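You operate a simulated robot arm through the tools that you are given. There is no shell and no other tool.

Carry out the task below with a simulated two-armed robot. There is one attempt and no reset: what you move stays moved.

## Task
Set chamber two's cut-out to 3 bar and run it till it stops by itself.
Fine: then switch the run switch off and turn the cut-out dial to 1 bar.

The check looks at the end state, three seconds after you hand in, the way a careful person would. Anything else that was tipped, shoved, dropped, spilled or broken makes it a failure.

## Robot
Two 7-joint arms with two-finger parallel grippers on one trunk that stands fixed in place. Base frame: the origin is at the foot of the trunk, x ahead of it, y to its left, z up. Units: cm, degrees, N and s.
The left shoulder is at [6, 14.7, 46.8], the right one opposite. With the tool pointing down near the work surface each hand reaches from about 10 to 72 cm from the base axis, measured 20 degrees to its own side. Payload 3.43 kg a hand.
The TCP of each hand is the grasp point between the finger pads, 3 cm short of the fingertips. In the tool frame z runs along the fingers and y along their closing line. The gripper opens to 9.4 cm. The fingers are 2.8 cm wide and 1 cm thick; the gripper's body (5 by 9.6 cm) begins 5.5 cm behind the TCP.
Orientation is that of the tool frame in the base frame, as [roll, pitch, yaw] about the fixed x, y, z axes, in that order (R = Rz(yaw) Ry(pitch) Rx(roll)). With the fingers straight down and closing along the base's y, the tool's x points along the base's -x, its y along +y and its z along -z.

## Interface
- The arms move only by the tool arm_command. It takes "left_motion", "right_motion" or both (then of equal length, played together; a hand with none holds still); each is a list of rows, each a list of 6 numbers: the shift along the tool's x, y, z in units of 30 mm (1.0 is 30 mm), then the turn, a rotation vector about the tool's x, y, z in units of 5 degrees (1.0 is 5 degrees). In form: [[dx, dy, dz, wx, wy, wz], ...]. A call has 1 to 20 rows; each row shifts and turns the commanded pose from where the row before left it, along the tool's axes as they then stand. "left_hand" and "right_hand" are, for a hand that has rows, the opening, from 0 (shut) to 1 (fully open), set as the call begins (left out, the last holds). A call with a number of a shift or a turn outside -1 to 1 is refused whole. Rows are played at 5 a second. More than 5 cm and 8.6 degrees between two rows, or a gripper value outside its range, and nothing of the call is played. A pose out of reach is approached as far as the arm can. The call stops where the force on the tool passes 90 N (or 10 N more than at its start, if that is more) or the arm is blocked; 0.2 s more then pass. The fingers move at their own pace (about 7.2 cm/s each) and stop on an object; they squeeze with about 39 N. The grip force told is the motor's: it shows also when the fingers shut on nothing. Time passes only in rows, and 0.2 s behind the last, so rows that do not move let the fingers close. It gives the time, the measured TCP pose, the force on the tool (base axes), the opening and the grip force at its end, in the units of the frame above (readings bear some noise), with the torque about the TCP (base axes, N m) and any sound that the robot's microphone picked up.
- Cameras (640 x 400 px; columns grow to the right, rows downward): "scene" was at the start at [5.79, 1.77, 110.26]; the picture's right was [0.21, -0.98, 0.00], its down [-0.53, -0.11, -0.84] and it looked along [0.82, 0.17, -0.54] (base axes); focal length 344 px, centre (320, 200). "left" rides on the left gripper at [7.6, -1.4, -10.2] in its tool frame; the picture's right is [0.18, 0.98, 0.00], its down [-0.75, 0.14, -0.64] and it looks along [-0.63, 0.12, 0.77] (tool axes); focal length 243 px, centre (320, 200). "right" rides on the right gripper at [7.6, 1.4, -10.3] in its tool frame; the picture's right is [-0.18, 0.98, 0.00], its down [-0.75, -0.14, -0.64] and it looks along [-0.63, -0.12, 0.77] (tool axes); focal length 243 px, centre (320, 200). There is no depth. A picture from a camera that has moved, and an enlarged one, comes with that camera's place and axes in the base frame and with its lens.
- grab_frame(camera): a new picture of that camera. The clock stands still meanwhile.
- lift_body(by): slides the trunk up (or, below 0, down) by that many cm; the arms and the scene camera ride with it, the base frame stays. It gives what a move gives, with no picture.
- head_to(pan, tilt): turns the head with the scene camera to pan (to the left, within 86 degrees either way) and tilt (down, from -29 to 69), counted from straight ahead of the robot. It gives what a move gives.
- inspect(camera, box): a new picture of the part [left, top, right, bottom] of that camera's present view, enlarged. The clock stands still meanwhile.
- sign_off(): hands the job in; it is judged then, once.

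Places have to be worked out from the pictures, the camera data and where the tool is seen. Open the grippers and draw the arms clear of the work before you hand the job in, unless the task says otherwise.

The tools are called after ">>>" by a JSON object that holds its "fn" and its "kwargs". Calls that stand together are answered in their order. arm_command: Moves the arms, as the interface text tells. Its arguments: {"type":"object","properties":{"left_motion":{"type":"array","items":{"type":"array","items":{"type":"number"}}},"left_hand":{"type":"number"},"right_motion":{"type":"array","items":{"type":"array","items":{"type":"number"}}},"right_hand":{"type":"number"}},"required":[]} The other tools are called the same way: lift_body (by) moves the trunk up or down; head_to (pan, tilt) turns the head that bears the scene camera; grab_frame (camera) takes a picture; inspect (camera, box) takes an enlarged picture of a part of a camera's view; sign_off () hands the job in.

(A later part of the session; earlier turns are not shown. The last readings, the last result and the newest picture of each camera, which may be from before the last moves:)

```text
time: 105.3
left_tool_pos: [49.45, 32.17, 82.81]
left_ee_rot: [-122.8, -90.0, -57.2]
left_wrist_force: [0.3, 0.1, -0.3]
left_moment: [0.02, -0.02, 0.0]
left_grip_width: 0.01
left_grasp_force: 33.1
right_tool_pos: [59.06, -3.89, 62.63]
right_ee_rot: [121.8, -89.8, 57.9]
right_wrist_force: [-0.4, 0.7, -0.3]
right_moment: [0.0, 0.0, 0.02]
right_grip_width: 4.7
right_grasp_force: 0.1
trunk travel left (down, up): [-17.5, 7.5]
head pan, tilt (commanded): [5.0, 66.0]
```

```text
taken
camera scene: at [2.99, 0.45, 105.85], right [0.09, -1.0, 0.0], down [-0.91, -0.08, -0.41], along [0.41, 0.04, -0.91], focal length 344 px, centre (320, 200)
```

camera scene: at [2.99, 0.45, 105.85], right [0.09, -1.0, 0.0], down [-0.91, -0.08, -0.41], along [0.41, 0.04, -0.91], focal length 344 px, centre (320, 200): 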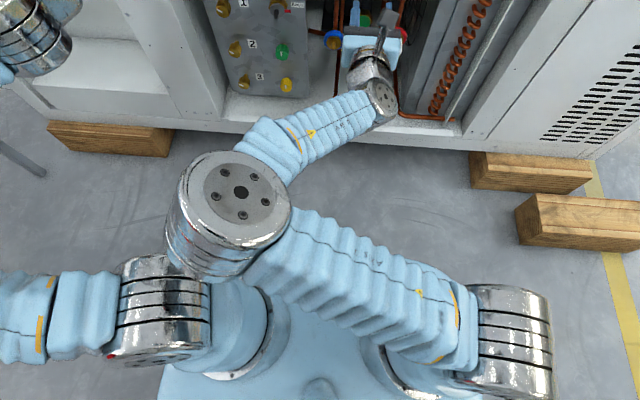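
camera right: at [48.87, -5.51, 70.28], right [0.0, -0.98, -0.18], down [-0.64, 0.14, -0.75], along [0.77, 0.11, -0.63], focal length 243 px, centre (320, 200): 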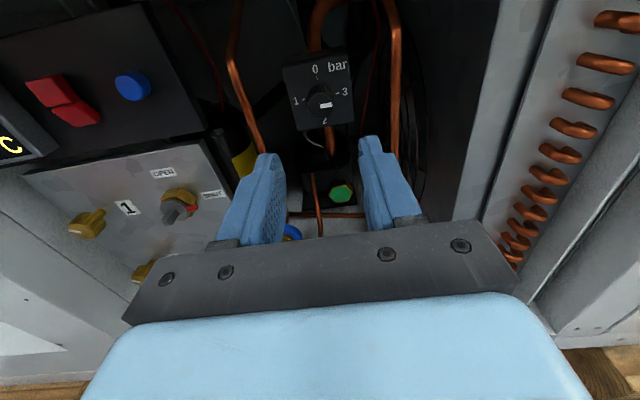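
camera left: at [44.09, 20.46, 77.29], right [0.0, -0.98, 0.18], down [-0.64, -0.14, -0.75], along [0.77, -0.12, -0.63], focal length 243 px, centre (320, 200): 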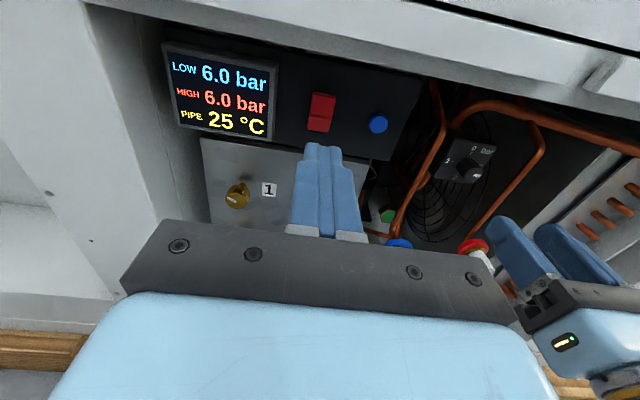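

The right elbow sits near (23, 16, 59). To reach the rocker the arm would mostly straighten with the elbow staying put, so there should be no clash. I'll aim the head back, close the right fingers and shift the hand toward the rocker's line in front of the opening.

>>> {"fn": "head_to", "kwargs": {"pan": 0, "tilt": 32}}

>>> {"fn": "arm_command", "kwargs": {"right_motion": [[0.246, -0.93, 0, 0, 0, 0], [0.246, -0.93, 0, 0, 0, 0], [0.246, -0.93, 0, 0, 0, 0], [0.246, -0.93, 0, 0, 0, 0]], "right_hand": 0}}

>>> {"fn": "grab_frame", "kwargs": {"camera": "scene"}}

```text
time: 106.3
left_tool_pos: [49.35, 32.23, 82.91]
left_ee_rot: [-124.2, -89.9, -55.8]
left_wrist_force: [-0.3, 0.2, 0.2]
left_moment: [0.04, -0.02, -0.04]
left_grip_width: 0.0
left_grasp_force: 33.3
right_tool_pos: [59.34, -3.89, 62.75]
right_ee_rot: [121.8, -89.7, 58.0]
right_wrist_force: [1.4, -0.2, 0.3]
right_moment: [-0.01, -0.04, 0.01]
right_grip_width: 4.7
right_grasp_force: 0.0
trunk travel left (down, up): [-17.5, 7.5]
head pan, tilt (commanded): [0.0, 32.0]
```

```text
time: 107.3
left_tool_pos: [49.42, 32.15, 82.82]
left_ee_rot: [173.3, -90.0, 6.7]
left_wrist_force: [0.5, 0.2, -0.4]
left_moment: [0.0, 0.01, 0.0]
left_grip_width: 0.01
left_grasp_force: 33.2
right_tool_pos: [59.43, 7.4, 65.45]
right_ee_rot: [119.1, -89.8, 60.6]
right_wrist_force: [-0.2, -0.1, 0.2]
right_moment: [0.0, 0.02, -0.01]
right_grip_width: 0.01
right_grasp_force: 32.9
trunk travel left (down, up): [-17.5, 7.5]
head pan, tilt (commanded): [0.0, 32.0]
```

```text
taken
camera scene: at [6.03, -0.08, 110.4], right [0.0, -1.0, 0.0], down [-0.53, 0.0, -0.85], along [0.85, 0.0, -0.53], focal length 344 px, centre (320, 200)
```

scene: 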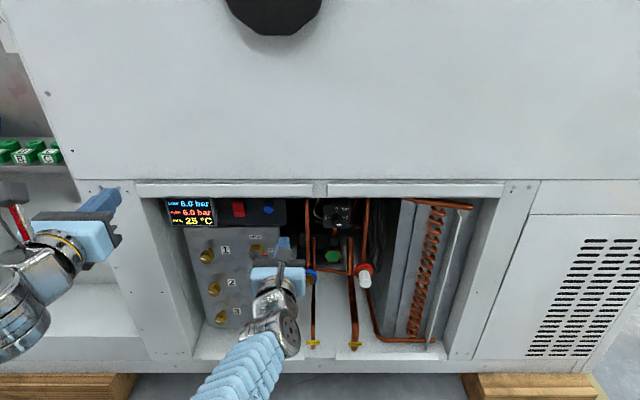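

The shift goes cleanly with no reach flags. I'll continue to the rocker's line (y≈18.4, z≈68.5).

>>> {"fn": "arm_command", "kwargs": {"right_motion": [[0.246, -0.92, 0, 0, 0, 0], [0.246, -0.92, 0, 0, 0, 0], [0.246, -0.92, 0, 0, 0, 0], [0.246, -0.92, 0, 0, 0, 0], [0, 0, 0, 0, 0, 0]]}}

>>> {"fn": "grab_frame", "kwargs": {"camera": "scene"}}

>>> {"fn": "grab_frame", "kwargs": {"camera": "right"}}

>>> {"fn": "inspect", "kwargs": {"camera": "right", "box": [240, 60, 400, 180]}}

```text
time: 108.5
left_tool_pos: [49.36, 32.25, 82.88]
left_ee_rot: [77.4, -90.0, 102.8]
left_wrist_force: [-0.1, -0.2, 0.4]
left_moment: [0.02, -0.01, -0.05]
left_grip_width: 0.0
left_grasp_force: 33.2
right_tool_pos: [59.22, 13.58, 69.09]
right_ee_rot: [176.8, -89.7, 3.8]
right_wrist_force: [-0.8, -0.3, -0.8]
right_moment: [-0.04, 0.02, 0.01]
right_grip_width: 0.0
right_grasp_force: 33.1
right hand out of reach, approached as far as the arm can: row 3, 4
trunk travel left (down, up): [-17.5, 7.5]
head pan, tilt (commanded): [0.0, 32.0]
```

```text
taken
camera scene: at [6.02, -0.06, 110.4], right [0.0, -1.0, 0.0], down [-0.53, 0.0, -0.85], along [0.85, 0.0, -0.53], focal length 344 px, centre (320, 200)
```

scene: 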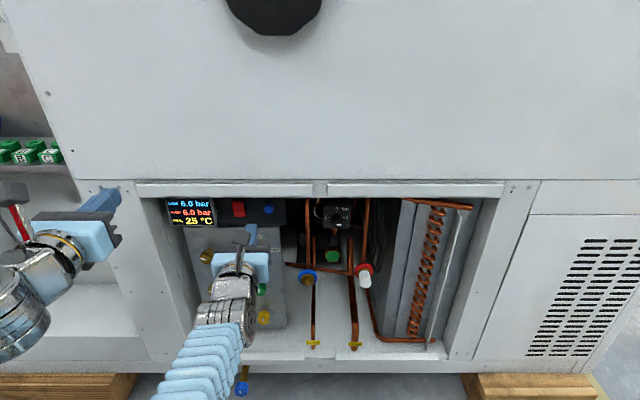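

```text
taken
camera right: at [48.89, 11.96, 76.69], right [0.01, -0.98, -0.18], down [-0.65, 0.13, -0.75], along [0.76, 0.13, -0.63], focal length 243 px, centre (320, 200)
```

right: 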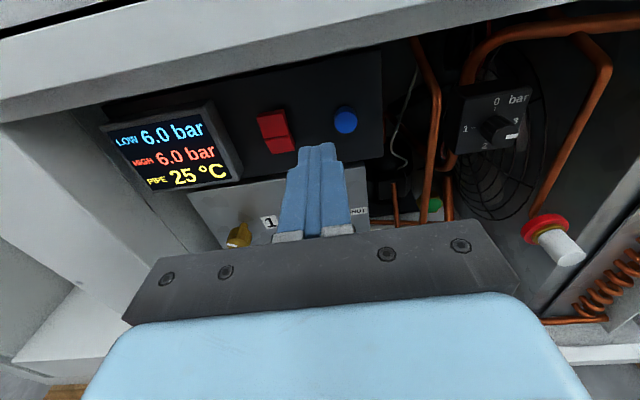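

```text
3.33 times, centred on (320, 120) of right
camera zoom: at [48.89, 11.96, 76.69], right [0.01, -0.98, -0.18], down [-0.65, 0.13, -0.75], along [0.76, 0.13, -0.63], focal length 809 px, centre (320, 467)
```

zoom: 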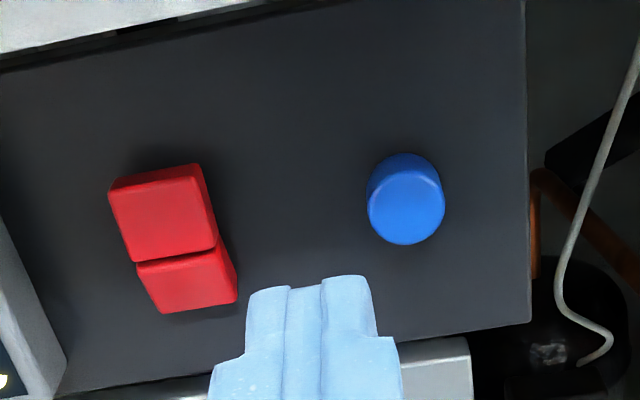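

Straight-ahead pointing runs out of reach at y≈13.6. Yawing the hand about 22° to the left lets the finger point at the rocker from the right, so I'll turn the tool that way in place.

>>> {"fn": "arm_command", "kwargs": {"right_motion": [[0, 0, 0, 0.9, 0, 0], [0, 0, 0, 0.9, 0, 0], [0, 0, 0, 0.9, 0, 0], [0, 0, 0, 0.9, 0, 0], [0, 0, 0, 0.9, 0, 0], [0, 0, 0, 0, 0, 0]]}}

>>> {"fn": "grab_frame", "kwargs": {"camera": "right"}}

>>> {"fn": "grab_frame", "kwargs": {"camera": "scene"}}

```text
time: 110.0
left_tool_pos: [49.48, 32.23, 82.78]
left_ee_rot: [-108.3, -90.0, -71.8]
left_wrist_force: [-0.3, 0.2, -0.6]
left_moment: [-0.01, 0.03, 0.04]
left_grip_width: 0.0
left_grasp_force: 32.5
right_tool_pos: [59.17, 13.73, 68.73]
right_ee_rot: [147.0, -89.8, 55.4]
right_wrist_force: [-0.7, -0.6, 0.0]
right_moment: [0.03, 0.0, -0.02]
right_grip_width: 0.0
right_grasp_force: 32.9
trunk travel left (down, up): [-17.5, 7.5]
head pan, tilt (commanded): [0.0, 32.0]
```

```text
taken
camera right: at [50.05, 8.28, 76.48], right [0.37, -0.91, -0.18], down [-0.65, -0.12, -0.75], along [0.66, 0.4, -0.63], focal length 243 px, centre (320, 200)
```

right: 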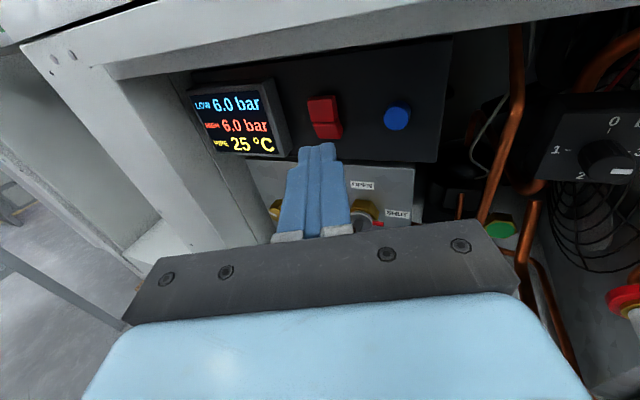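

```text
taken
camera scene: at [6.02, -0.06, 110.4], right [0.0, -1.0, 0.0], down [-0.53, 0.0, -0.85], along [0.85, 0.0, -0.53], focal length 344 px, centre (320, 200)
```

scene: 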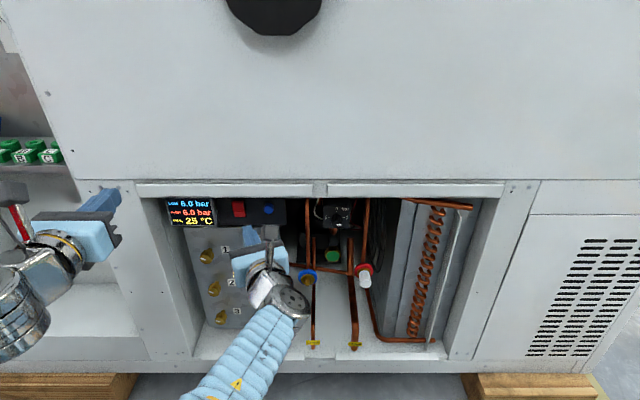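

No flags, and the hand points toward the rocker from the right. I'll advance along that line to bring the fingertip just short of the rocker's upper half.

>>> {"fn": "arm_command", "kwargs": {"right_motion": [[0, -0.076, 0.697, 0, 0, 0], [0, -0.076, 0.697, 0, 0, 0], [0, -0.076, 0.697, 0, 0, 0], [0, -0.076, 0.6, 0, 0, 0], [0, 0, 0, 0, 0, 0]]}}

>>> {"fn": "grab_frame", "kwargs": {"camera": "right"}}

>>> {"fn": "inspect", "kwargs": {"camera": "right", "box": [240, 60, 400, 180]}}

>>> {"fn": "inspect", "kwargs": {"camera": "scene", "box": [160, 185, 300, 275]}}

```text
time: 111.2
left_tool_pos: [49.38, 32.34, 82.73]
left_ee_rot: [-95.2, -89.9, -84.7]
left_wrist_force: [0.3, 0.1, -0.2]
left_moment: [0.0, -0.02, 0.02]
left_grip_width: 0.0
left_grasp_force: 32.8
right_tool_pos: [66.24, 17.61, 68.84]
right_ee_rot: [146.7, -89.8, 55.6]
right_wrist_force: [0.2, 0.3, 0.8]
right_moment: [0.03, 0.0, 0.01]
right_grip_width: 0.0
right_grasp_force: 33.1
trunk travel left (down, up): [-17.5, 7.5]
head pan, tilt (commanded): [0.0, 32.0]
```

```text
taken
camera right: at [57.17, 12.23, 76.46], right [0.37, -0.91, -0.18], down [-0.65, -0.11, -0.75], along [0.66, 0.4, -0.63], focal length 243 px, centre (320, 200)
```

right: 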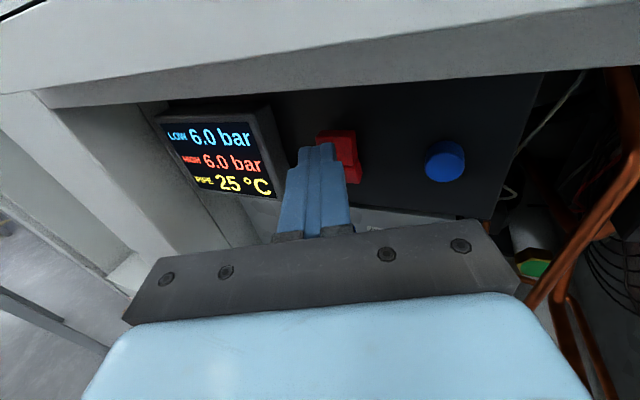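

```text
3.33 times, centred on (320, 120) of right
camera zoom: at [57.17, 12.23, 76.46], right [0.37, -0.91, -0.18], down [-0.65, -0.11, -0.75], along [0.66, 0.4, -0.63], focal length 809 px, centre (320, 467)
```

zoom: 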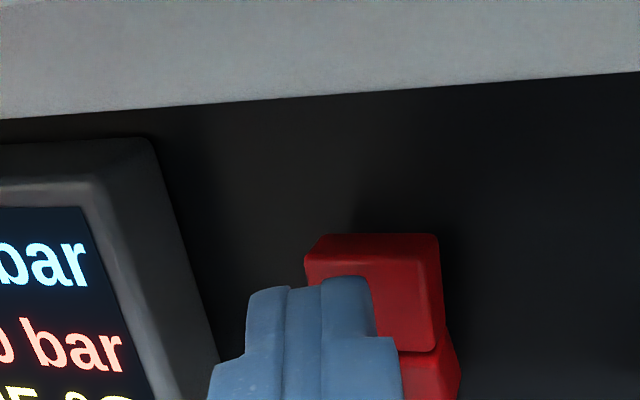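

```text
4.44 times, centred on (230, 230) of scene
camera zoom: at [6.02, -0.06, 110.4], right [0.0, -1.0, 0.0], down [-0.53, 0.0, -0.85], along [0.85, 0.0, -0.53], focal length 1530 px, centre (720, 67)
```

zoom: 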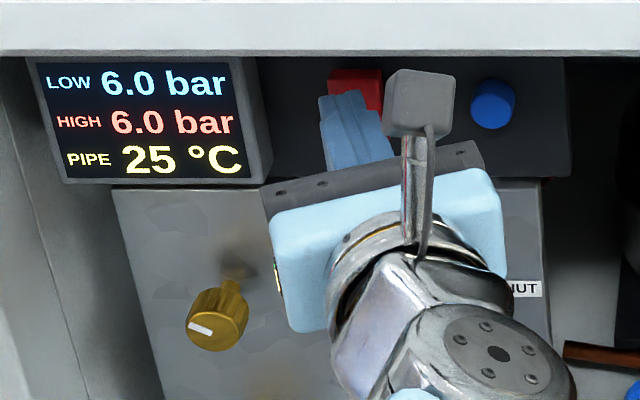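

The fingertip is about at (69, 18.6, 68.9), right before the upper half. I'll press forward gently in small steps and watch the force, sound, and display.

>>> {"fn": "arm_command", "kwargs": {"right_motion": [[0, 0, 0.12, 0, 0, 0], [0, 0, 0.12, 0, 0, 0], [0, 0, 0.12, 0, 0, 0], [0, 0, 0.12, 0, 0, 0]]}}

>>> {"fn": "inspect", "kwargs": {"camera": "right", "box": [240, 60, 400, 180]}}

>>> {"fn": "inspect", "kwargs": {"camera": "scene", "box": [160, 185, 300, 275]}}

```text
time: 112.2
left_tool_pos: [49.29, 32.34, 82.7]
left_ee_rot: [5.6, -90.0, 174.2]
left_wrist_force: [-0.2, -1.1, -0.2]
left_moment: [-0.04, 0.01, 0.0]
left_grip_width: 0.0
left_grasp_force: 32.8
right_tool_pos: [67.6, 18.21, 68.82]
right_ee_rot: [143.9, -89.7, 58.3]
right_wrist_force: [-3.2, -0.7, -0.6]
right_moment: [0.01, 0.04, -0.03]
right_grip_width: 0.01
right_grasp_force: 33.1
trunk travel left (down, up): [-17.5, 7.5]
head pan, tilt (commanded): [0.0, 32.0]
```

```text
3.33 times, centred on (320, 120) of right
camera zoom: at [58.51, 12.8, 76.49], right [0.37, -0.91, -0.18], down [-0.65, -0.11, -0.75], along [0.66, 0.4, -0.63], focal length 809 px, centre (320, 467)
```

zoom: 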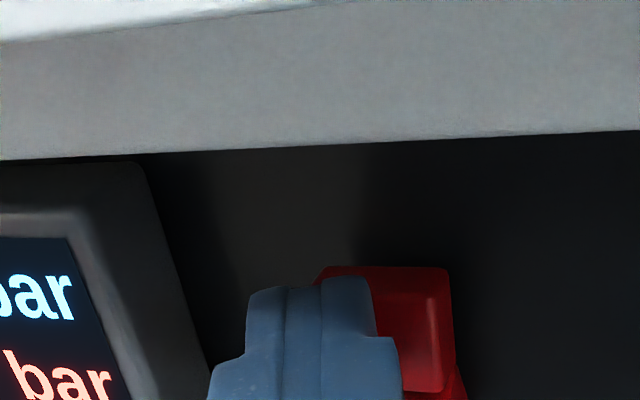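

```text
4.44 times, centred on (230, 230) of scene
camera zoom: at [6.0, -0.07, 110.4], right [0.0, -1.0, 0.0], down [-0.53, 0.0, -0.85], along [0.85, 0.0, -0.53], focal length 1530 px, centre (720, 67)
```

zoom: 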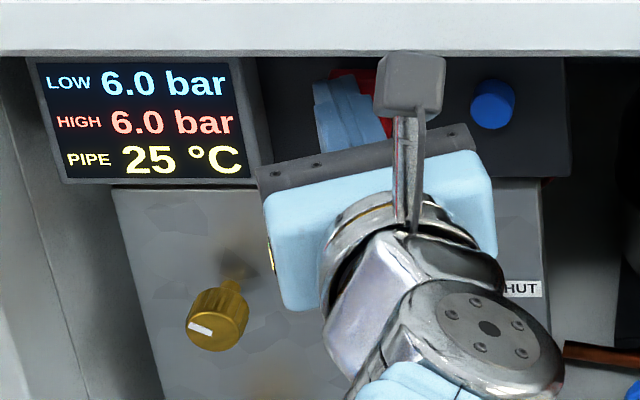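

Contact just began (−3 N). I'll push on straight along +x (compensating the yaw) in 3 mm steps.

>>> {"fn": "arm_command", "kwargs": {"right_motion": [[0, 0.045, 0.093, 0, 0, 0], [0, 0.045, 0.093, 0, 0, 0], [0, 0.045, 0.093, 0, 0, 0]]}}

>>> {"fn": "inspect", "kwargs": {"camera": "right", "box": [240, 60, 400, 180]}}

>>> {"fn": "inspect", "kwargs": {"camera": "scene", "box": [160, 185, 300, 275]}}

```text
time: 112.9
left_tool_pos: [49.05, 32.05, 83.05]
left_ee_rot: [-22.6, -89.6, -157.6]
left_wrist_force: [-0.7, -0.2, 0.3]
left_moment: [-0.03, 0.02, 0.01]
left_grip_width: 0.0
left_grasp_force: 33.3
right_tool_pos: [67.83, 18.24, 69.35]
right_ee_rot: [42.4, -89.8, 160.0]
right_wrist_force: [-86.2, -32.9, 5.0]
right_moment: [-0.39, 0.93, -0.8]
right_grip_width: 0.02
right_grasp_force: 33.3
trunk travel left (down, up): [-17.5, 7.5]
head pan, tilt (commanded): [0.0, 32.0]
stopped in row 3 (right hand): the force on the tool passed its limit at 103 N (the readings are from after the stop); the commanded pose is now the measured one
```

```text
3.33 times, centred on (320, 120) of right
camera zoom: at [58.75, 12.79, 76.91], right [0.38, -0.91, -0.18], down [-0.65, -0.12, -0.76], along [0.67, 0.4, -0.63], focal length 809 px, centre (320, 467)
```

zoom: 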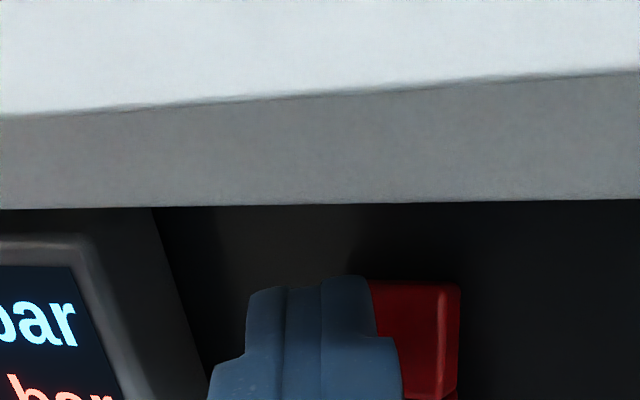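

```text
4.44 times, centred on (230, 230) of scene
camera zoom: at [5.37, -0.31, 110.43], right [0.0, -1.0, 0.0], down [-0.53, 0.0, -0.85], along [0.85, 0.0, -0.53], focal length 1530 px, centre (720, 67)
```

zoom: 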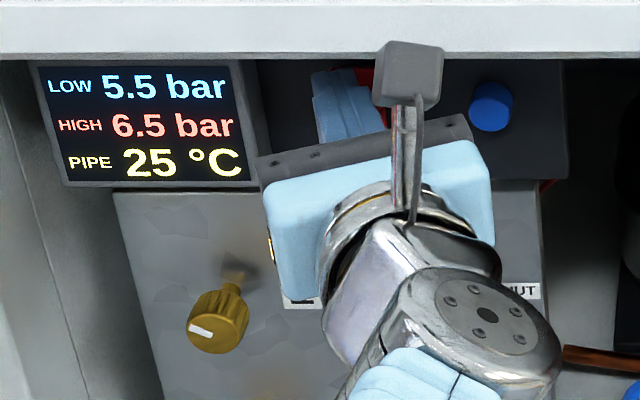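

It's running: LOW 5.5, HIGH 6.5. The rocker bottomed out hard, so I'll back the finger off straight away and watch the pressures.

>>> {"fn": "arm_command", "kwargs": {"right_motion": [[0, 0, -0.4, 0, 0, 0], [0, 0, -0.4, 0, 0, 0]]}}

>>> {"fn": "inspect", "kwargs": {"camera": "scene", "box": [160, 185, 300, 275]}}

>>> {"fn": "inspect", "kwargs": {"camera": "right", "box": [240, 60, 400, 180]}}

```text
time: 113.5
left_tool_pos: [49.4, 32.39, 82.81]
left_ee_rot: [-35.8, -90.0, -144.1]
left_wrist_force: [-0.1, 0.1, 0.2]
left_moment: [0.01, 0.0, 0.01]
left_grip_width: 0.01
left_grasp_force: 32.2
right_tool_pos: [66.09, 17.52, 68.72]
right_ee_rot: [149.9, -89.6, 52.5]
right_wrist_force: [-0.4, -0.5, 0.2]
right_moment: [0.01, -0.01, -0.02]
right_grip_width: 0.0
right_grasp_force: 33.2
trunk travel left (down, up): [-17.5, 7.5]
head pan, tilt (commanded): [0.0, 32.0]
```

```text
4.44 times, centred on (230, 230) of scene
camera zoom: at [6.08, -0.04, 110.39], right [0.0, -1.0, 0.0], down [-0.53, 0.0, -0.85], along [0.85, 0.0, -0.53], focal length 1530 px, centre (720, 67)
```

zoom: 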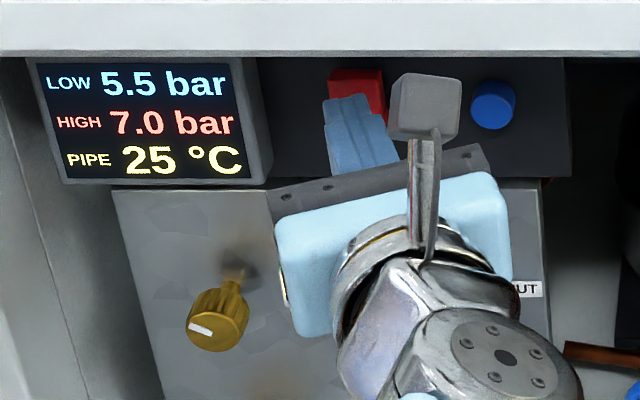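

```text
3.33 times, centred on (320, 120) of right
camera zoom: at [57.05, 11.99, 76.39], right [0.37, -0.91, -0.18], down [-0.65, -0.12, -0.75], along [0.66, 0.4, -0.63], focal length 809 px, centre (320, 467)
```

zoom: 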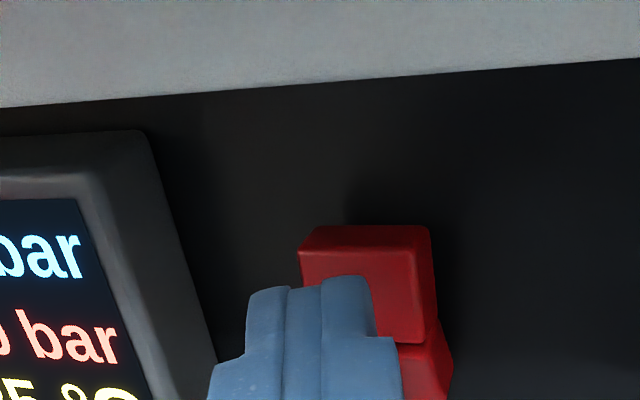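

Pressure is building (5.5 / 7.0), but the rocker's look is ambiguous. I'll draw back a bit more while time passes, and check the display and rocker again.

>>> {"fn": "arm_command", "kwargs": {"right_motion": [[0, 0.3, -0.8, 0, 0, 0], [0, 0.3, -0.8, 0, 0, 0], [0, 0, 0, 0, 0, 0]]}}

>>> {"fn": "inspect", "kwargs": {"camera": "scene", "box": [160, 185, 300, 275]}}

>>> {"fn": "inspect", "kwargs": {"camera": "right", "box": [240, 60, 400, 180]}}

```text
time: 114.3
left_tool_pos: [49.55, 32.24, 82.83]
left_ee_rot: [-80.6, -90.0, -99.3]
left_wrist_force: [-0.5, -0.4, -0.2]
left_moment: [0.01, -0.01, 0.01]
left_grip_width: 0.01
left_grasp_force: 33.2
right_tool_pos: [62.19, 14.11, 68.87]
right_ee_rot: [153.7, -89.7, 48.7]
right_wrist_force: [0.3, 0.1, 0.7]
right_moment: [0.0, 0.06, -0.01]
right_grip_width: 0.0
right_grasp_force: 33.1
trunk travel left (down, up): [-17.5, 7.5]
head pan, tilt (commanded): [0.0, 32.0]
```

```text
4.44 times, centred on (230, 230) of scene
camera zoom: at [6.02, -0.07, 110.4], right [0.0, -1.0, 0.0], down [-0.53, 0.0, -0.85], along [0.85, 0.0, -0.53], focal length 1530 px, centre (720, 67)
```

zoom: 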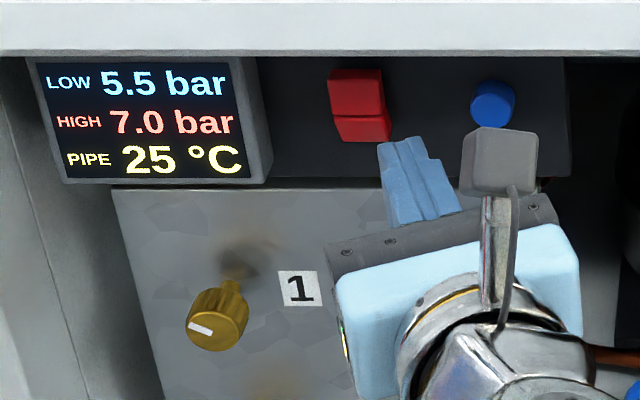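

```text
3.33 times, centred on (320, 120) of right
camera zoom: at [53.19, 8.57, 76.46], right [0.37, -0.91, -0.18], down [-0.65, -0.12, -0.75], along [0.66, 0.4, -0.63], focal length 809 px, centre (320, 467)
```

zoom: 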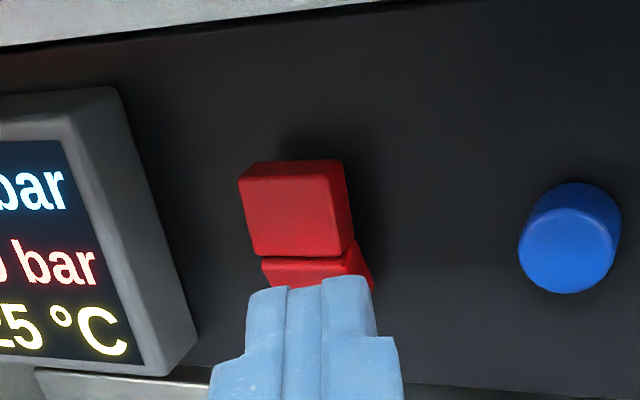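

The compressor ran only while I pressed: the reading has settled at 5.5 / 7.0 and the rocker sprang back, so it didn't snap over. My finger pushed too near the pivot. I'll look at the rocker from several views to choose a better contact point.

>>> {"fn": "grab_frame", "kwargs": {"camera": "left"}}

>>> {"fn": "inspect", "kwargs": {"camera": "right", "box": [290, 95, 350, 145]}}

>>> {"fn": "inspect", "kwargs": {"camera": "scene", "box": [222, 195, 256, 222]}}

```text
taken
camera left: at [39.35, 33.71, 90.48], right [0.0, -0.98, 0.18], down [-0.64, -0.14, -0.75], along [0.77, -0.12, -0.63], focal length 243 px, centre (320, 200)
```

left: 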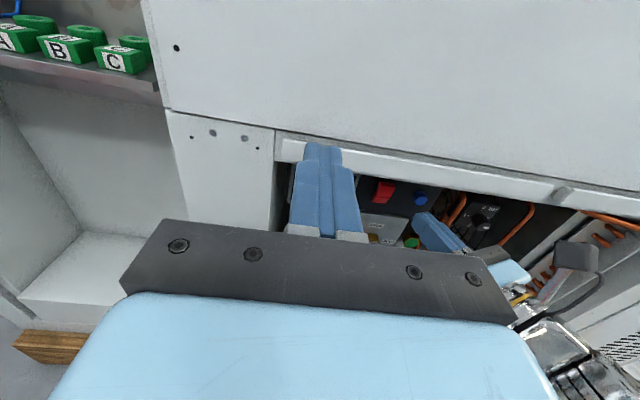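

```text
8.00 times, centred on (320, 120) of right
camera zoom: at [53.19, 8.57, 76.46], right [0.37, -0.91, -0.18], down [-0.65, -0.12, -0.75], along [0.66, 0.4, -0.63], focal length 1941 px, centre (320, 840)
```

zoom: 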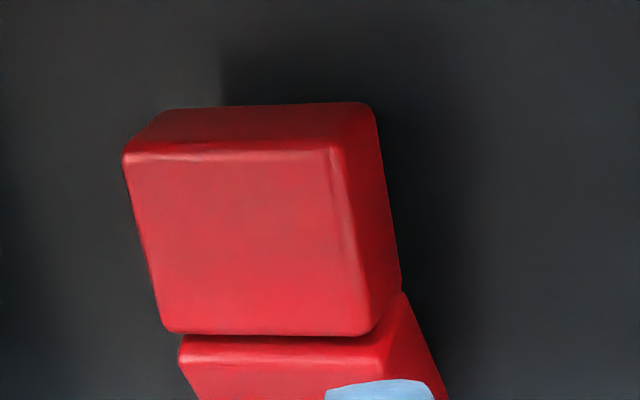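

```text
14.81 times, centred on (239, 208) of scene
camera zoom: at [6.02, -0.07, 110.4], right [0.0, -1.0, 0.0], down [-0.53, 0.0, -0.85], along [0.85, 0.0, -0.53], focal length 5101 px, centre (1520, 74)
```

zoom: 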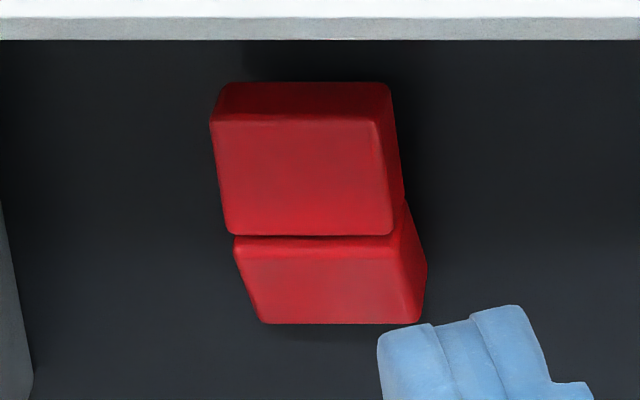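

The rocker's upper face is vertical at x≈70.5 (z 67.2–69.3), and a full flip is about 23°. My contact at z≈68.2 only got it to mid-travel. I'll pitch the hand ~8° nose-up so the finger's lower edge leads, and set it to touch near the rocker's top end (z≈68.9).

>>> {"fn": "arm_command", "kwargs": {"right_motion": [[0, 0, 0, 0, 0.8, 0], [0, 0, 0, 0, 0.8, 0], [0.006, -0.226, 0.645, 0, 0, 0], [0.006, -0.226, 0.645, 0, 0, 0], [0.006, -0.226, 0.645, 0, 0, 0], [0, 0, 0, 0, 0, 0]]}}

>>> {"fn": "inspect", "kwargs": {"camera": "right", "box": [240, 60, 400, 180]}}

>>> {"fn": "inspect", "kwargs": {"camera": "scene", "box": [160, 185, 300, 275]}}

>>> {"fn": "inspect", "kwargs": {"camera": "left", "box": [340, 150, 460, 240]}}

```text
time: 115.7
left_tool_pos: [49.38, 32.27, 82.75]
left_ee_rot: [-75.4, -90.0, -104.6]
left_wrist_force: [-0.2, 0.2, -0.3]
left_moment: [0.02, 0.0, 0.01]
left_grip_width: 0.0
left_grasp_force: 32.8
right_tool_pos: [66.83, 17.96, 69.78]
right_ee_rot: [0.9, -82.2, -158.4]
right_wrist_force: [0.7, 0.3, -0.3]
right_moment: [0.02, 0.0, 0.04]
right_grip_width: 0.0
right_grasp_force: 32.9
trunk travel left (down, up): [-17.5, 7.5]
head pan, tilt (commanded): [0.0, 32.0]
```

```text
3.33 times, centred on (320, 120) of right
camera zoom: at [56.99, 12.24, 75.97], right [0.4, -0.9, -0.18], down [-0.55, -0.07, -0.83], along [0.74, 0.43, -0.52], focal length 809 px, centre (320, 467)
```

zoom: 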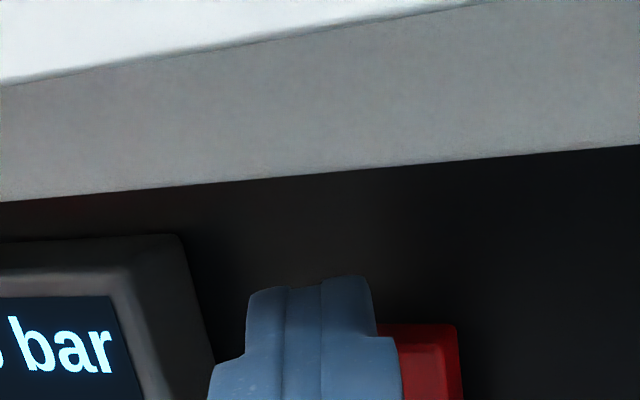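

```text
4.44 times, centred on (230, 230) of scene
camera zoom: at [6.02, -0.06, 110.4], right [0.0, -1.0, 0.0], down [-0.53, 0.0, -0.85], along [0.85, 0.0, -0.53], focal length 1530 px, centre (720, 67)
```

zoom: 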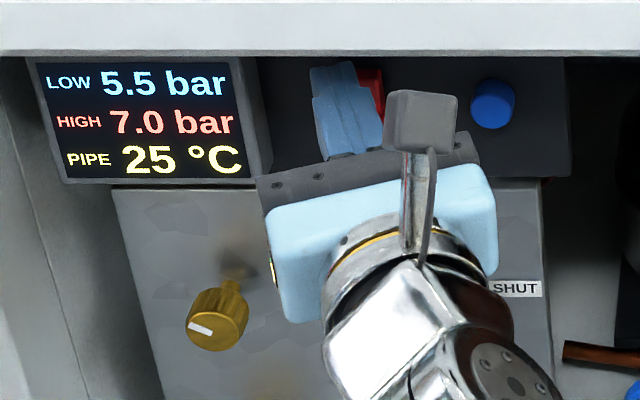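

```text
4.44 times, centred on (400, 195) of left
camera zoom: at [39.36, 33.71, 90.48], right [0.0, -0.98, 0.18], down [-0.64, -0.14, -0.75], along [0.77, -0.12, -0.63], focal length 1078 px, centre (-36, 222)
```

zoom: 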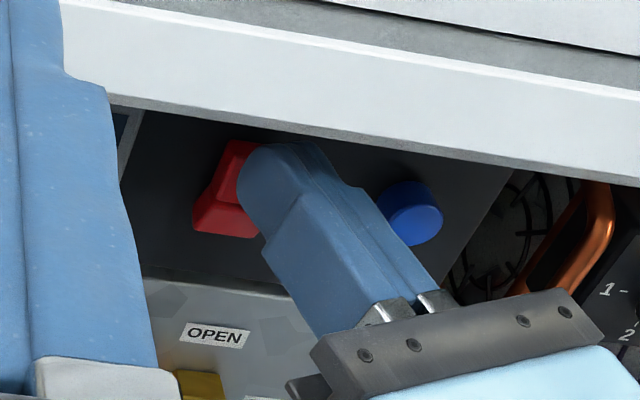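

The fingertip is poised at the top end of the rocker. I'll press along +x in 2 mm steps.

>>> {"fn": "arm_command", "kwargs": {"right_motion": [[-0.0086, 0.03, 0.061, 0, 0, 0], [-0.0086, 0.03, 0.061, 0, 0, 0], [-0.0086, 0.03, 0.061, 0, 0, 0], [-0.0086, 0.03, 0.061, 0, 0, 0], [-0.0086, 0.03, 0.061, 0, 0, 0]]}}

>>> {"fn": "inspect", "kwargs": {"camera": "scene", "box": [160, 185, 300, 275]}}

>>> {"fn": "inspect", "kwargs": {"camera": "left", "box": [340, 150, 460, 240]}}

```text
time: 116.9
left_tool_pos: [49.52, 32.31, 82.81]
left_ee_rot: [134.2, -90.0, 45.9]
left_wrist_force: [-0.7, -0.3, -0.2]
left_moment: [-0.02, -0.01, 0.04]
left_grip_width: 0.0
left_grasp_force: 33.4
right_tool_pos: [67.82, 17.79, 69.61]
right_ee_rot: [0.9, -82.3, -158.5]
right_wrist_force: [-0.2, 0.7, 0.2]
right_moment: [0.02, -0.01, -0.01]
right_grip_width: 0.0
right_grasp_force: 32.9
trunk travel left (down, up): [-17.5, 7.5]
head pan, tilt (commanded): [0.0, 32.0]
```

```text
4.44 times, centred on (230, 230) of scene
camera zoom: at [6.03, -0.06, 110.39], right [0.0, -1.0, 0.0], down [-0.53, 0.0, -0.85], along [0.85, 0.0, -0.53], focal length 1530 px, centre (720, 67)
```

zoom: 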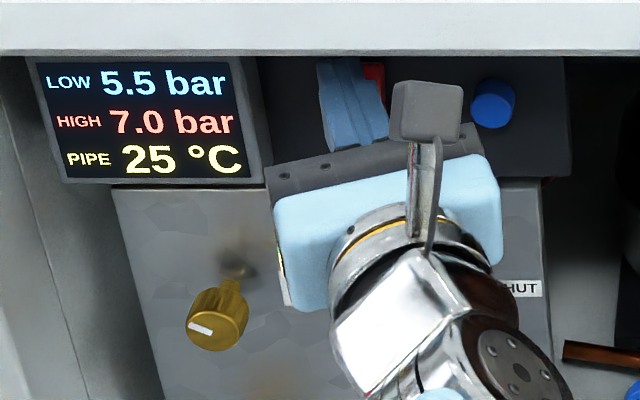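

```text
4.44 times, centred on (400, 195) of left
camera zoom: at [39.36, 33.71, 90.46], right [0.0, -0.98, 0.18], down [-0.64, -0.14, -0.75], along [0.77, -0.12, -0.63], focal length 1078 px, centre (-36, 222)
```

zoom: 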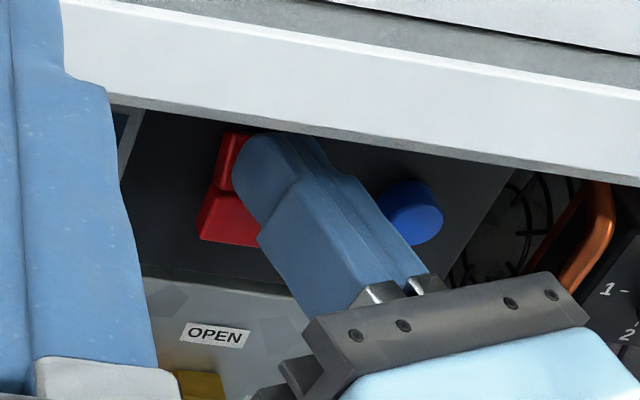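

There's no force yet though the tip should be near contact; the rocker may or may not have moved. I'll let two rows pass and re-read the display.

>>> {"fn": "arm_command", "kwargs": {"right_motion": [[0, 0, 0, 0, 0, 0]]}}

>>> {"fn": "inspect", "kwargs": {"camera": "scene", "box": [160, 185, 300, 275]}}

>>> {"fn": "inspect", "kwargs": {"camera": "right", "box": [280, 100, 380, 180]}}

```text
time: 117.3
left_tool_pos: [49.49, 32.38, 82.77]
left_ee_rot: [-68.9, -89.9, -111.1]
left_wrist_force: [-0.8, 0.0, 0.5]
left_moment: [0.01, 0.01, -0.01]
left_grip_width: 0.0
left_grasp_force: 32.8
right_tool_pos: [67.78, 17.9, 69.64]
right_ee_rot: [0.9, -82.1, -158.5]
right_wrist_force: [0.5, -1.0, 0.3]
right_moment: [0.01, 0.0, -0.02]
right_grip_width: 0.0
right_grasp_force: 33.3
trunk travel left (down, up): [-17.5, 7.5]
head pan, tilt (commanded): [0.0, 32.0]
```

```text
4.44 times, centred on (230, 230) of scene
camera zoom: at [6.02, -0.06, 110.4], right [0.0, -1.0, 0.0], down [-0.53, 0.0, -0.85], along [0.85, 0.0, -0.53], focal length 1530 px, centre (720, 67)
```

zoom: 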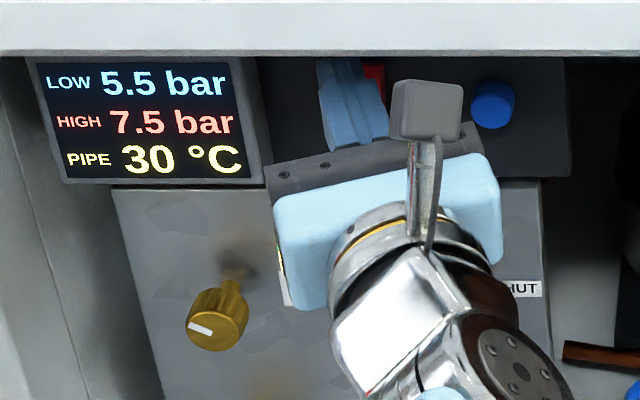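

```text
5.00 times, centred on (330, 140) of right
camera zoom: at [57.91, 12.16, 75.86], right [0.4, -0.9, -0.18], down [-0.55, -0.07, -0.83], along [0.74, 0.43, -0.52], focal length 1213 px, centre (270, 500)
```

zoom: 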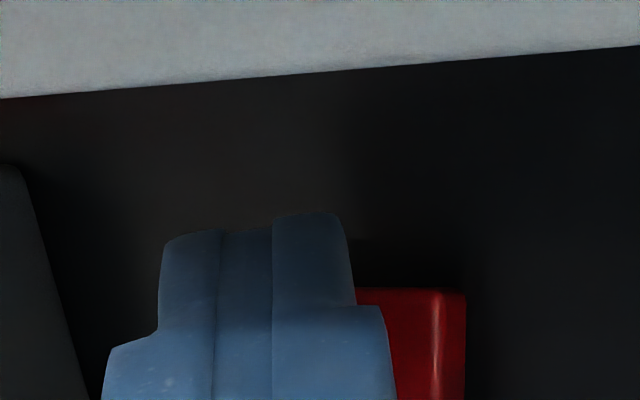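

It's latched and running now (HIGH 7.5, PIPE 30 °C), and the finger feels no force. I'll back the finger off and let it run while watching the readings.

>>> {"fn": "arm_command", "kwargs": {"right_motion": [[0.043, -0.126, -0.305, 0, 0, 0], [0.043, -0.126, -0.305, 0, 0, 0], [0, 0.1, -0.5, 0, -0.8, 0]]}}

>>> {"fn": "inspect", "kwargs": {"camera": "scene", "box": [160, 185, 300, 275]}}

>>> {"fn": "inspect", "kwargs": {"camera": "left", "box": [340, 150, 460, 240]}}

```text
time: 118.1
left_tool_pos: [49.35, 32.28, 82.81]
left_ee_rot: [-32.8, -90.0, -147.1]
left_wrist_force: [-0.3, -0.5, 0.0]
left_moment: [0.03, -0.02, 0.0]
left_grip_width: 0.04
left_grasp_force: 32.7
right_tool_pos: [64.58, 17.08, 69.46]
right_ee_rot: [1.8, -86.2, -159.4]
right_wrist_force: [0.9, 0.1, -0.5]
right_moment: [0.0, 0.01, 0.0]
right_grip_width: 0.0
right_grasp_force: 32.4
trunk travel left (down, up): [-17.5, 7.5]
head pan, tilt (commanded): [0.0, 32.0]
```

```text
4.44 times, centred on (230, 230) of scene
camera zoom: at [6.03, -0.06, 110.4], right [0.0, -1.0, 0.0], down [-0.53, 0.0, -0.85], along [0.85, 0.0, -0.53], focal length 1530 px, centre (720, 67)
```

zoom: 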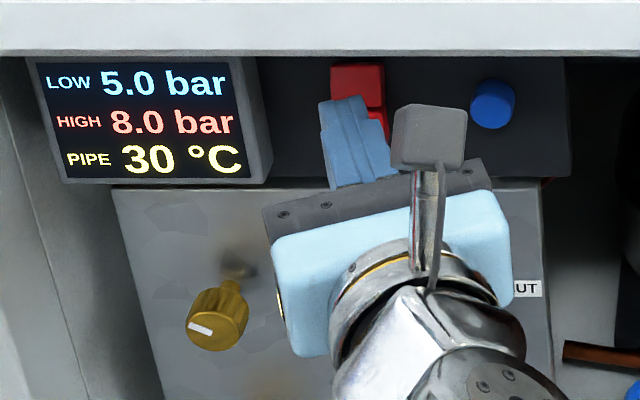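

```text
4.44 times, centred on (400, 195) of left
camera zoom: at [39.37, 33.71, 90.47], right [0.0, -0.98, 0.18], down [-0.64, -0.14, -0.75], along [0.77, -0.12, -0.63], focal length 1078 px, centre (-36, 222)
```

zoom: 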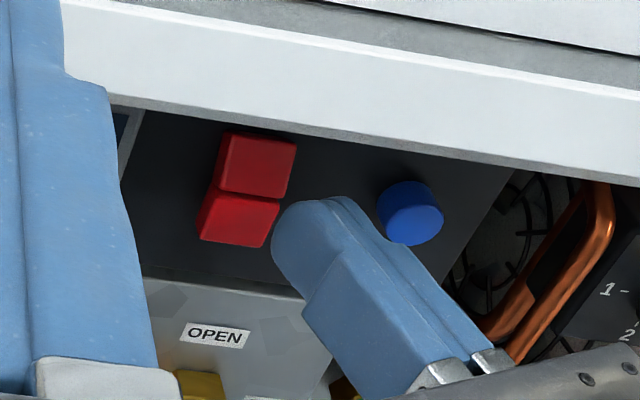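

LOW 5.0 / HIGH 8.0 and still running, with the rocker's top now pressed in. While it runs I'll tilt the hand to ~8° nose-down and lower it toward the lower half, ready for switching off, still clear of the rocker.

>>> {"fn": "arm_command", "kwargs": {"right_motion": [[-0.6, 0, 0, 0, -0.8, 0], [-0.6, 0, 0, 0, -0.8, 0], [-0.4, 0, 0, 0, -0.8, 0]]}}

>>> {"fn": "inspect", "kwargs": {"camera": "scene", "box": [160, 185, 300, 275]}}

>>> {"fn": "inspect", "kwargs": {"camera": "left", "box": [340, 150, 460, 240]}}

```text
time: 118.9
left_tool_pos: [49.43, 32.24, 82.87]
left_ee_rot: [96.1, -89.9, 84.0]
left_wrist_force: [-0.7, 0.2, 0.2]
left_moment: [-0.03, -0.03, 0.0]
left_grip_width: 0.0
left_grasp_force: 32.5
right_tool_pos: [64.67, 17.07, 64.64]
right_ee_rot: [179.1, -81.7, 23.3]
right_wrist_force: [0.6, 0.3, 0.4]
right_moment: [-0.01, 0.02, 0.02]
right_grip_width: 0.0
right_grasp_force: 32.8
trunk travel left (down, up): [-17.5, 7.5]
head pan, tilt (commanded): [0.0, 32.0]
```

```text
4.44 times, centred on (230, 230) of scene
camera zoom: at [6.02, -0.06, 110.4], right [0.0, -1.0, 0.0], down [-0.53, 0.0, -0.85], along [0.85, 0.0, -0.53], focal length 1530 px, centre (720, 67)
```

zoom: 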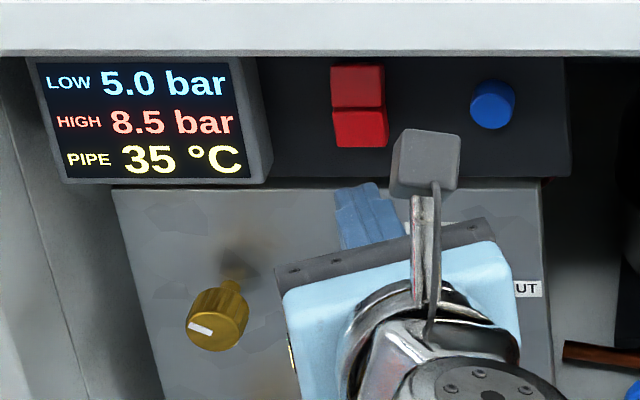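

```text
4.44 times, centred on (400, 195) of left
camera zoom: at [39.35, 33.71, 90.48], right [0.0, -0.98, 0.18], down [-0.64, -0.14, -0.75], along [0.77, -0.12, -0.63], focal length 1078 px, centre (-36, 222)
```

zoom: 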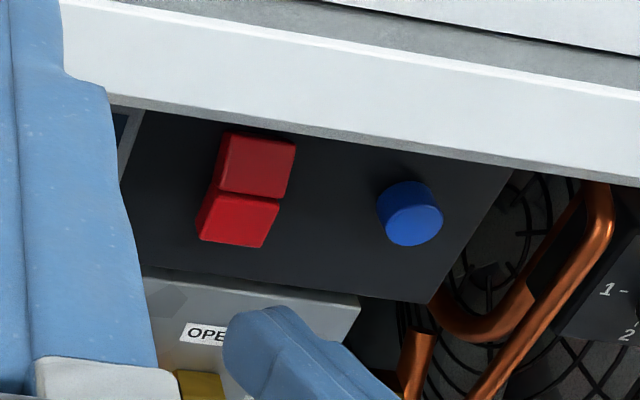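

The rocker is clearly in its ON state and the pressures keep moving (5.0 / 8.5). I'll wait with the hand still, checking every second or so.

>>> {"fn": "arm_command", "kwargs": {"right_motion": [[0, 0, 0, 0, 0, 0], [0, 0, 0, 0, 0, 0], [0, 0, 0, 0, 0, 0], [0, 0, 0, 0, 0, 0], [0, 0, 0, 0, 0, 0]]}}

>>> {"fn": "inspect", "kwargs": {"camera": "scene", "box": [160, 185, 300, 275]}}

>>> {"fn": "arm_command", "kwargs": {"right_motion": [[0, 0, 0, 0, 0, 0], [0, 0, 0, 0, 0, 0], [0, 0, 0, 0, 0, 0], [0, 0, 0, 0, 0, 0], [0, 0, 0, 0, 0, 0]]}}

>>> {"fn": "inspect", "kwargs": {"camera": "scene", "box": [160, 185, 300, 275]}}

```text
time: 120.1
left_tool_pos: [49.38, 32.2, 82.76]
left_ee_rot: [108.5, -90.0, 71.6]
left_wrist_force: [-0.4, 0.2, 0.1]
left_moment: [-0.02, 0.01, 0.01]
left_grip_width: 0.0
left_grasp_force: 33.3
right_tool_pos: [64.48, 17.07, 64.73]
right_ee_rot: [179.2, -81.9, 23.3]
right_wrist_force: [0.4, -0.2, -0.1]
right_moment: [0.03, 0.02, -0.01]
right_grip_width: 0.0
right_grasp_force: 32.9
trunk travel left (down, up): [-17.5, 7.5]
head pan, tilt (commanded): [0.0, 32.0]
```

```text
4.44 times, centred on (230, 230) of scene
camera zoom: at [6.02, -0.06, 110.4], right [0.0, -1.0, 0.0], down [-0.53, 0.0, -0.85], along [0.85, 0.0, -0.53], focal length 1530 px, centre (720, 67)
```

zoom: 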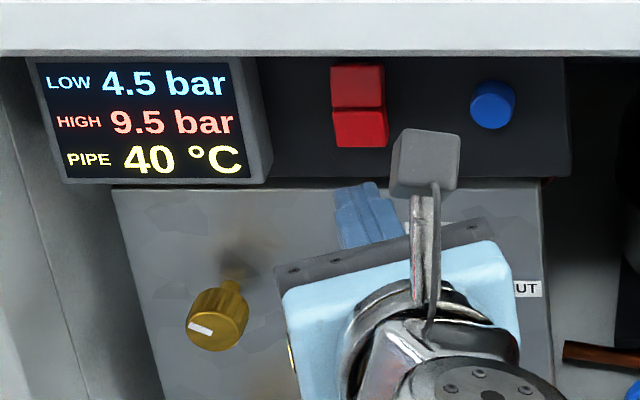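

```text
time: 121.3
left_tool_pos: [49.48, 32.39, 82.81]
left_ee_rot: [111.5, -90.0, 68.6]
left_wrist_force: [0.4, -0.1, -0.4]
left_moment: [0.01, 0.0, 0.03]
left_grip_width: 0.0
left_grasp_force: 32.8
right_tool_pos: [64.74, 17.04, 64.67]
right_ee_rot: [179.1, -81.9, 23.4]
right_wrist_force: [0.2, 0.8, 0.2]
right_moment: [-0.01, 0.0, -0.01]
right_grip_width: 0.03
right_grasp_force: 32.9
trunk travel left (down, up): [-17.5, 7.5]
head pan, tilt (commanded): [0.0, 32.0]
```

```text
4.44 times, centred on (230, 230) of scene
camera zoom: at [6.02, -0.06, 110.4], right [0.0, -1.0, 0.0], down [-0.53, 0.0, -0.85], along [0.85, 0.0, -0.53], focal length 1530 px, centre (720, 67)
```

zoom: 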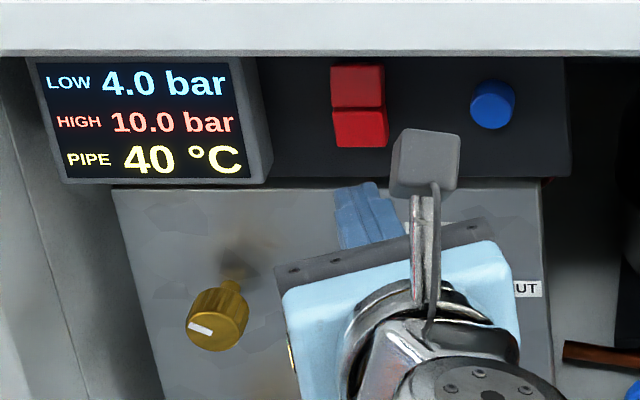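

LOW 4.0 / HIGH 10.0, falling about half a bar each 1.2 s. I'll keep waiting for the cut-out at 3.

>>> {"fn": "arm_command", "kwargs": {"right_motion": [[0, 0, 0, 0, 0, 0], [0, 0, 0, 0, 0, 0], [0, 0, 0, 0, 0, 0], [0, 0, 0, 0, 0, 0], [0, 0, 0, 0, 0, 0]]}}

>>> {"fn": "inspect", "kwargs": {"camera": "scene", "box": [160, 185, 300, 275]}}

>>> {"fn": "arm_command", "kwargs": {"right_motion": [[0, 0, 0, 0, 0, 0], [0, 0, 0, 0, 0, 0], [0, 0, 0, 0, 0, 0], [0, 0, 0, 0, 0, 0], [0, 0, 0, 0, 0, 0]]}}

>>> {"fn": "inspect", "kwargs": {"camera": "scene", "box": [160, 185, 300, 275]}}

>>> {"fn": "arm_command", "kwargs": {"right_motion": [[0, 0, 0, 0, 0, 0], [0, 0, 0, 0, 0, 0], [0, 0, 0, 0, 0, 0], [0, 0, 0, 0, 0, 0], [0, 0, 0, 0, 0, 0]]}}

>>> {"fn": "inspect", "kwargs": {"camera": "scene", "box": [160, 185, 300, 275]}}

```text
time: 122.5
left_tool_pos: [49.42, 32.31, 82.82]
left_ee_rot: [105.6, -90.0, 74.3]
left_wrist_force: [0.7, -0.1, 0.4]
left_moment: [0.0, -0.02, 0.0]
left_grip_width: 0.0
left_grasp_force: 33.0
right_tool_pos: [64.56, 17.11, 64.61]
right_ee_rot: [179.2, -81.8, 23.3]
right_wrist_force: [0.8, -0.9, 0.6]
right_moment: [0.03, -0.02, 0.02]
right_grip_width: 0.0
right_grasp_force: 32.6
trunk travel left (down, up): [-17.5, 7.5]
head pan, tilt (commanded): [0.0, 32.0]
```

```text
4.44 times, centred on (230, 230) of scene
camera zoom: at [6.02, -0.06, 110.4], right [0.0, -1.0, 0.0], down [-0.53, 0.0, -0.85], along [0.85, 0.0, -0.53], focal length 1530 px, centre (720, 67)
```

zoom: 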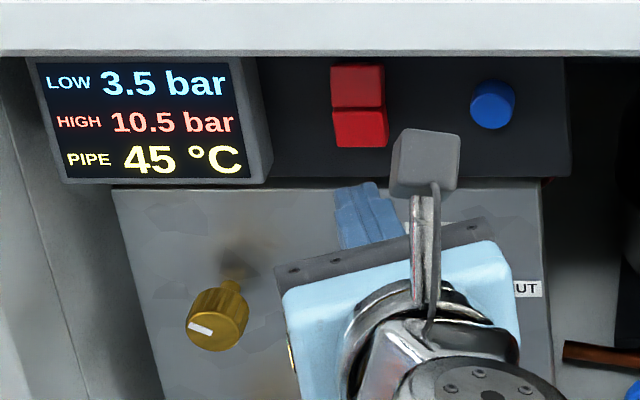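

```text
time: 123.7
left_tool_pos: [49.48, 32.34, 82.87]
left_ee_rot: [-71.6, -90.0, -108.3]
left_wrist_force: [0.1, -1.0, 0.4]
left_moment: [0.0, -0.04, -0.02]
left_grip_width: 0.01
left_grasp_force: 32.5
right_tool_pos: [64.52, 17.08, 64.7]
right_ee_rot: [179.1, -81.8, 23.3]
right_wrist_force: [0.2, 0.4, 0.7]
right_moment: [0.0, 0.02, 0.0]
right_grip_width: 0.01
right_grasp_force: 32.9
trunk travel left (down, up): [-17.5, 7.5]
head pan, tilt (commanded): [0.0, 32.0]
```

```text
4.44 times, centred on (230, 230) of scene
camera zoom: at [6.02, -0.06, 110.4], right [0.0, -1.0, 0.0], down [-0.53, 0.0, -0.85], along [0.85, 0.0, -0.53], focal length 1530 px, centre (720, 67)
```

zoom: 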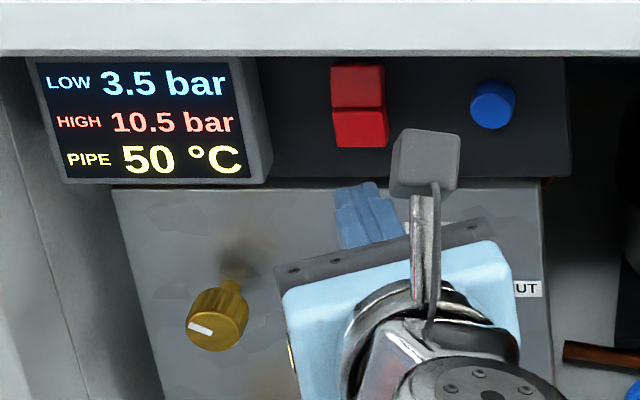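

```text
time: 124.9
left_tool_pos: [49.41, 32.4, 82.82]
left_ee_rot: [111.1, -90.0, 68.9]
left_wrist_force: [0.0, 0.4, -1.2]
left_moment: [0.01, 0.01, 0.01]
left_grip_width: 0.0
left_grasp_force: 33.4
right_tool_pos: [64.66, 17.04, 64.59]
right_ee_rot: [179.2, -81.7, 23.2]
right_wrist_force: [0.0, 0.4, -0.4]
right_moment: [0.02, -0.04, 0.0]
right_grip_width: 0.0
right_grasp_force: 32.9
trunk travel left (down, up): [-17.5, 7.5]
head pan, tilt (commanded): [0.0, 32.0]
```

```text
4.44 times, centred on (230, 230) of scene
camera zoom: at [6.02, -0.06, 110.4], right [0.0, -1.0, 0.0], down [-0.53, 0.0, -0.85], along [0.85, 0.0, -0.53], focal length 1530 px, centre (720, 67)
```

zoom: 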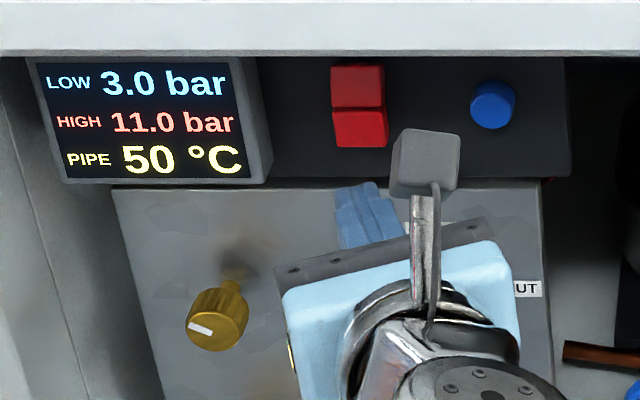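

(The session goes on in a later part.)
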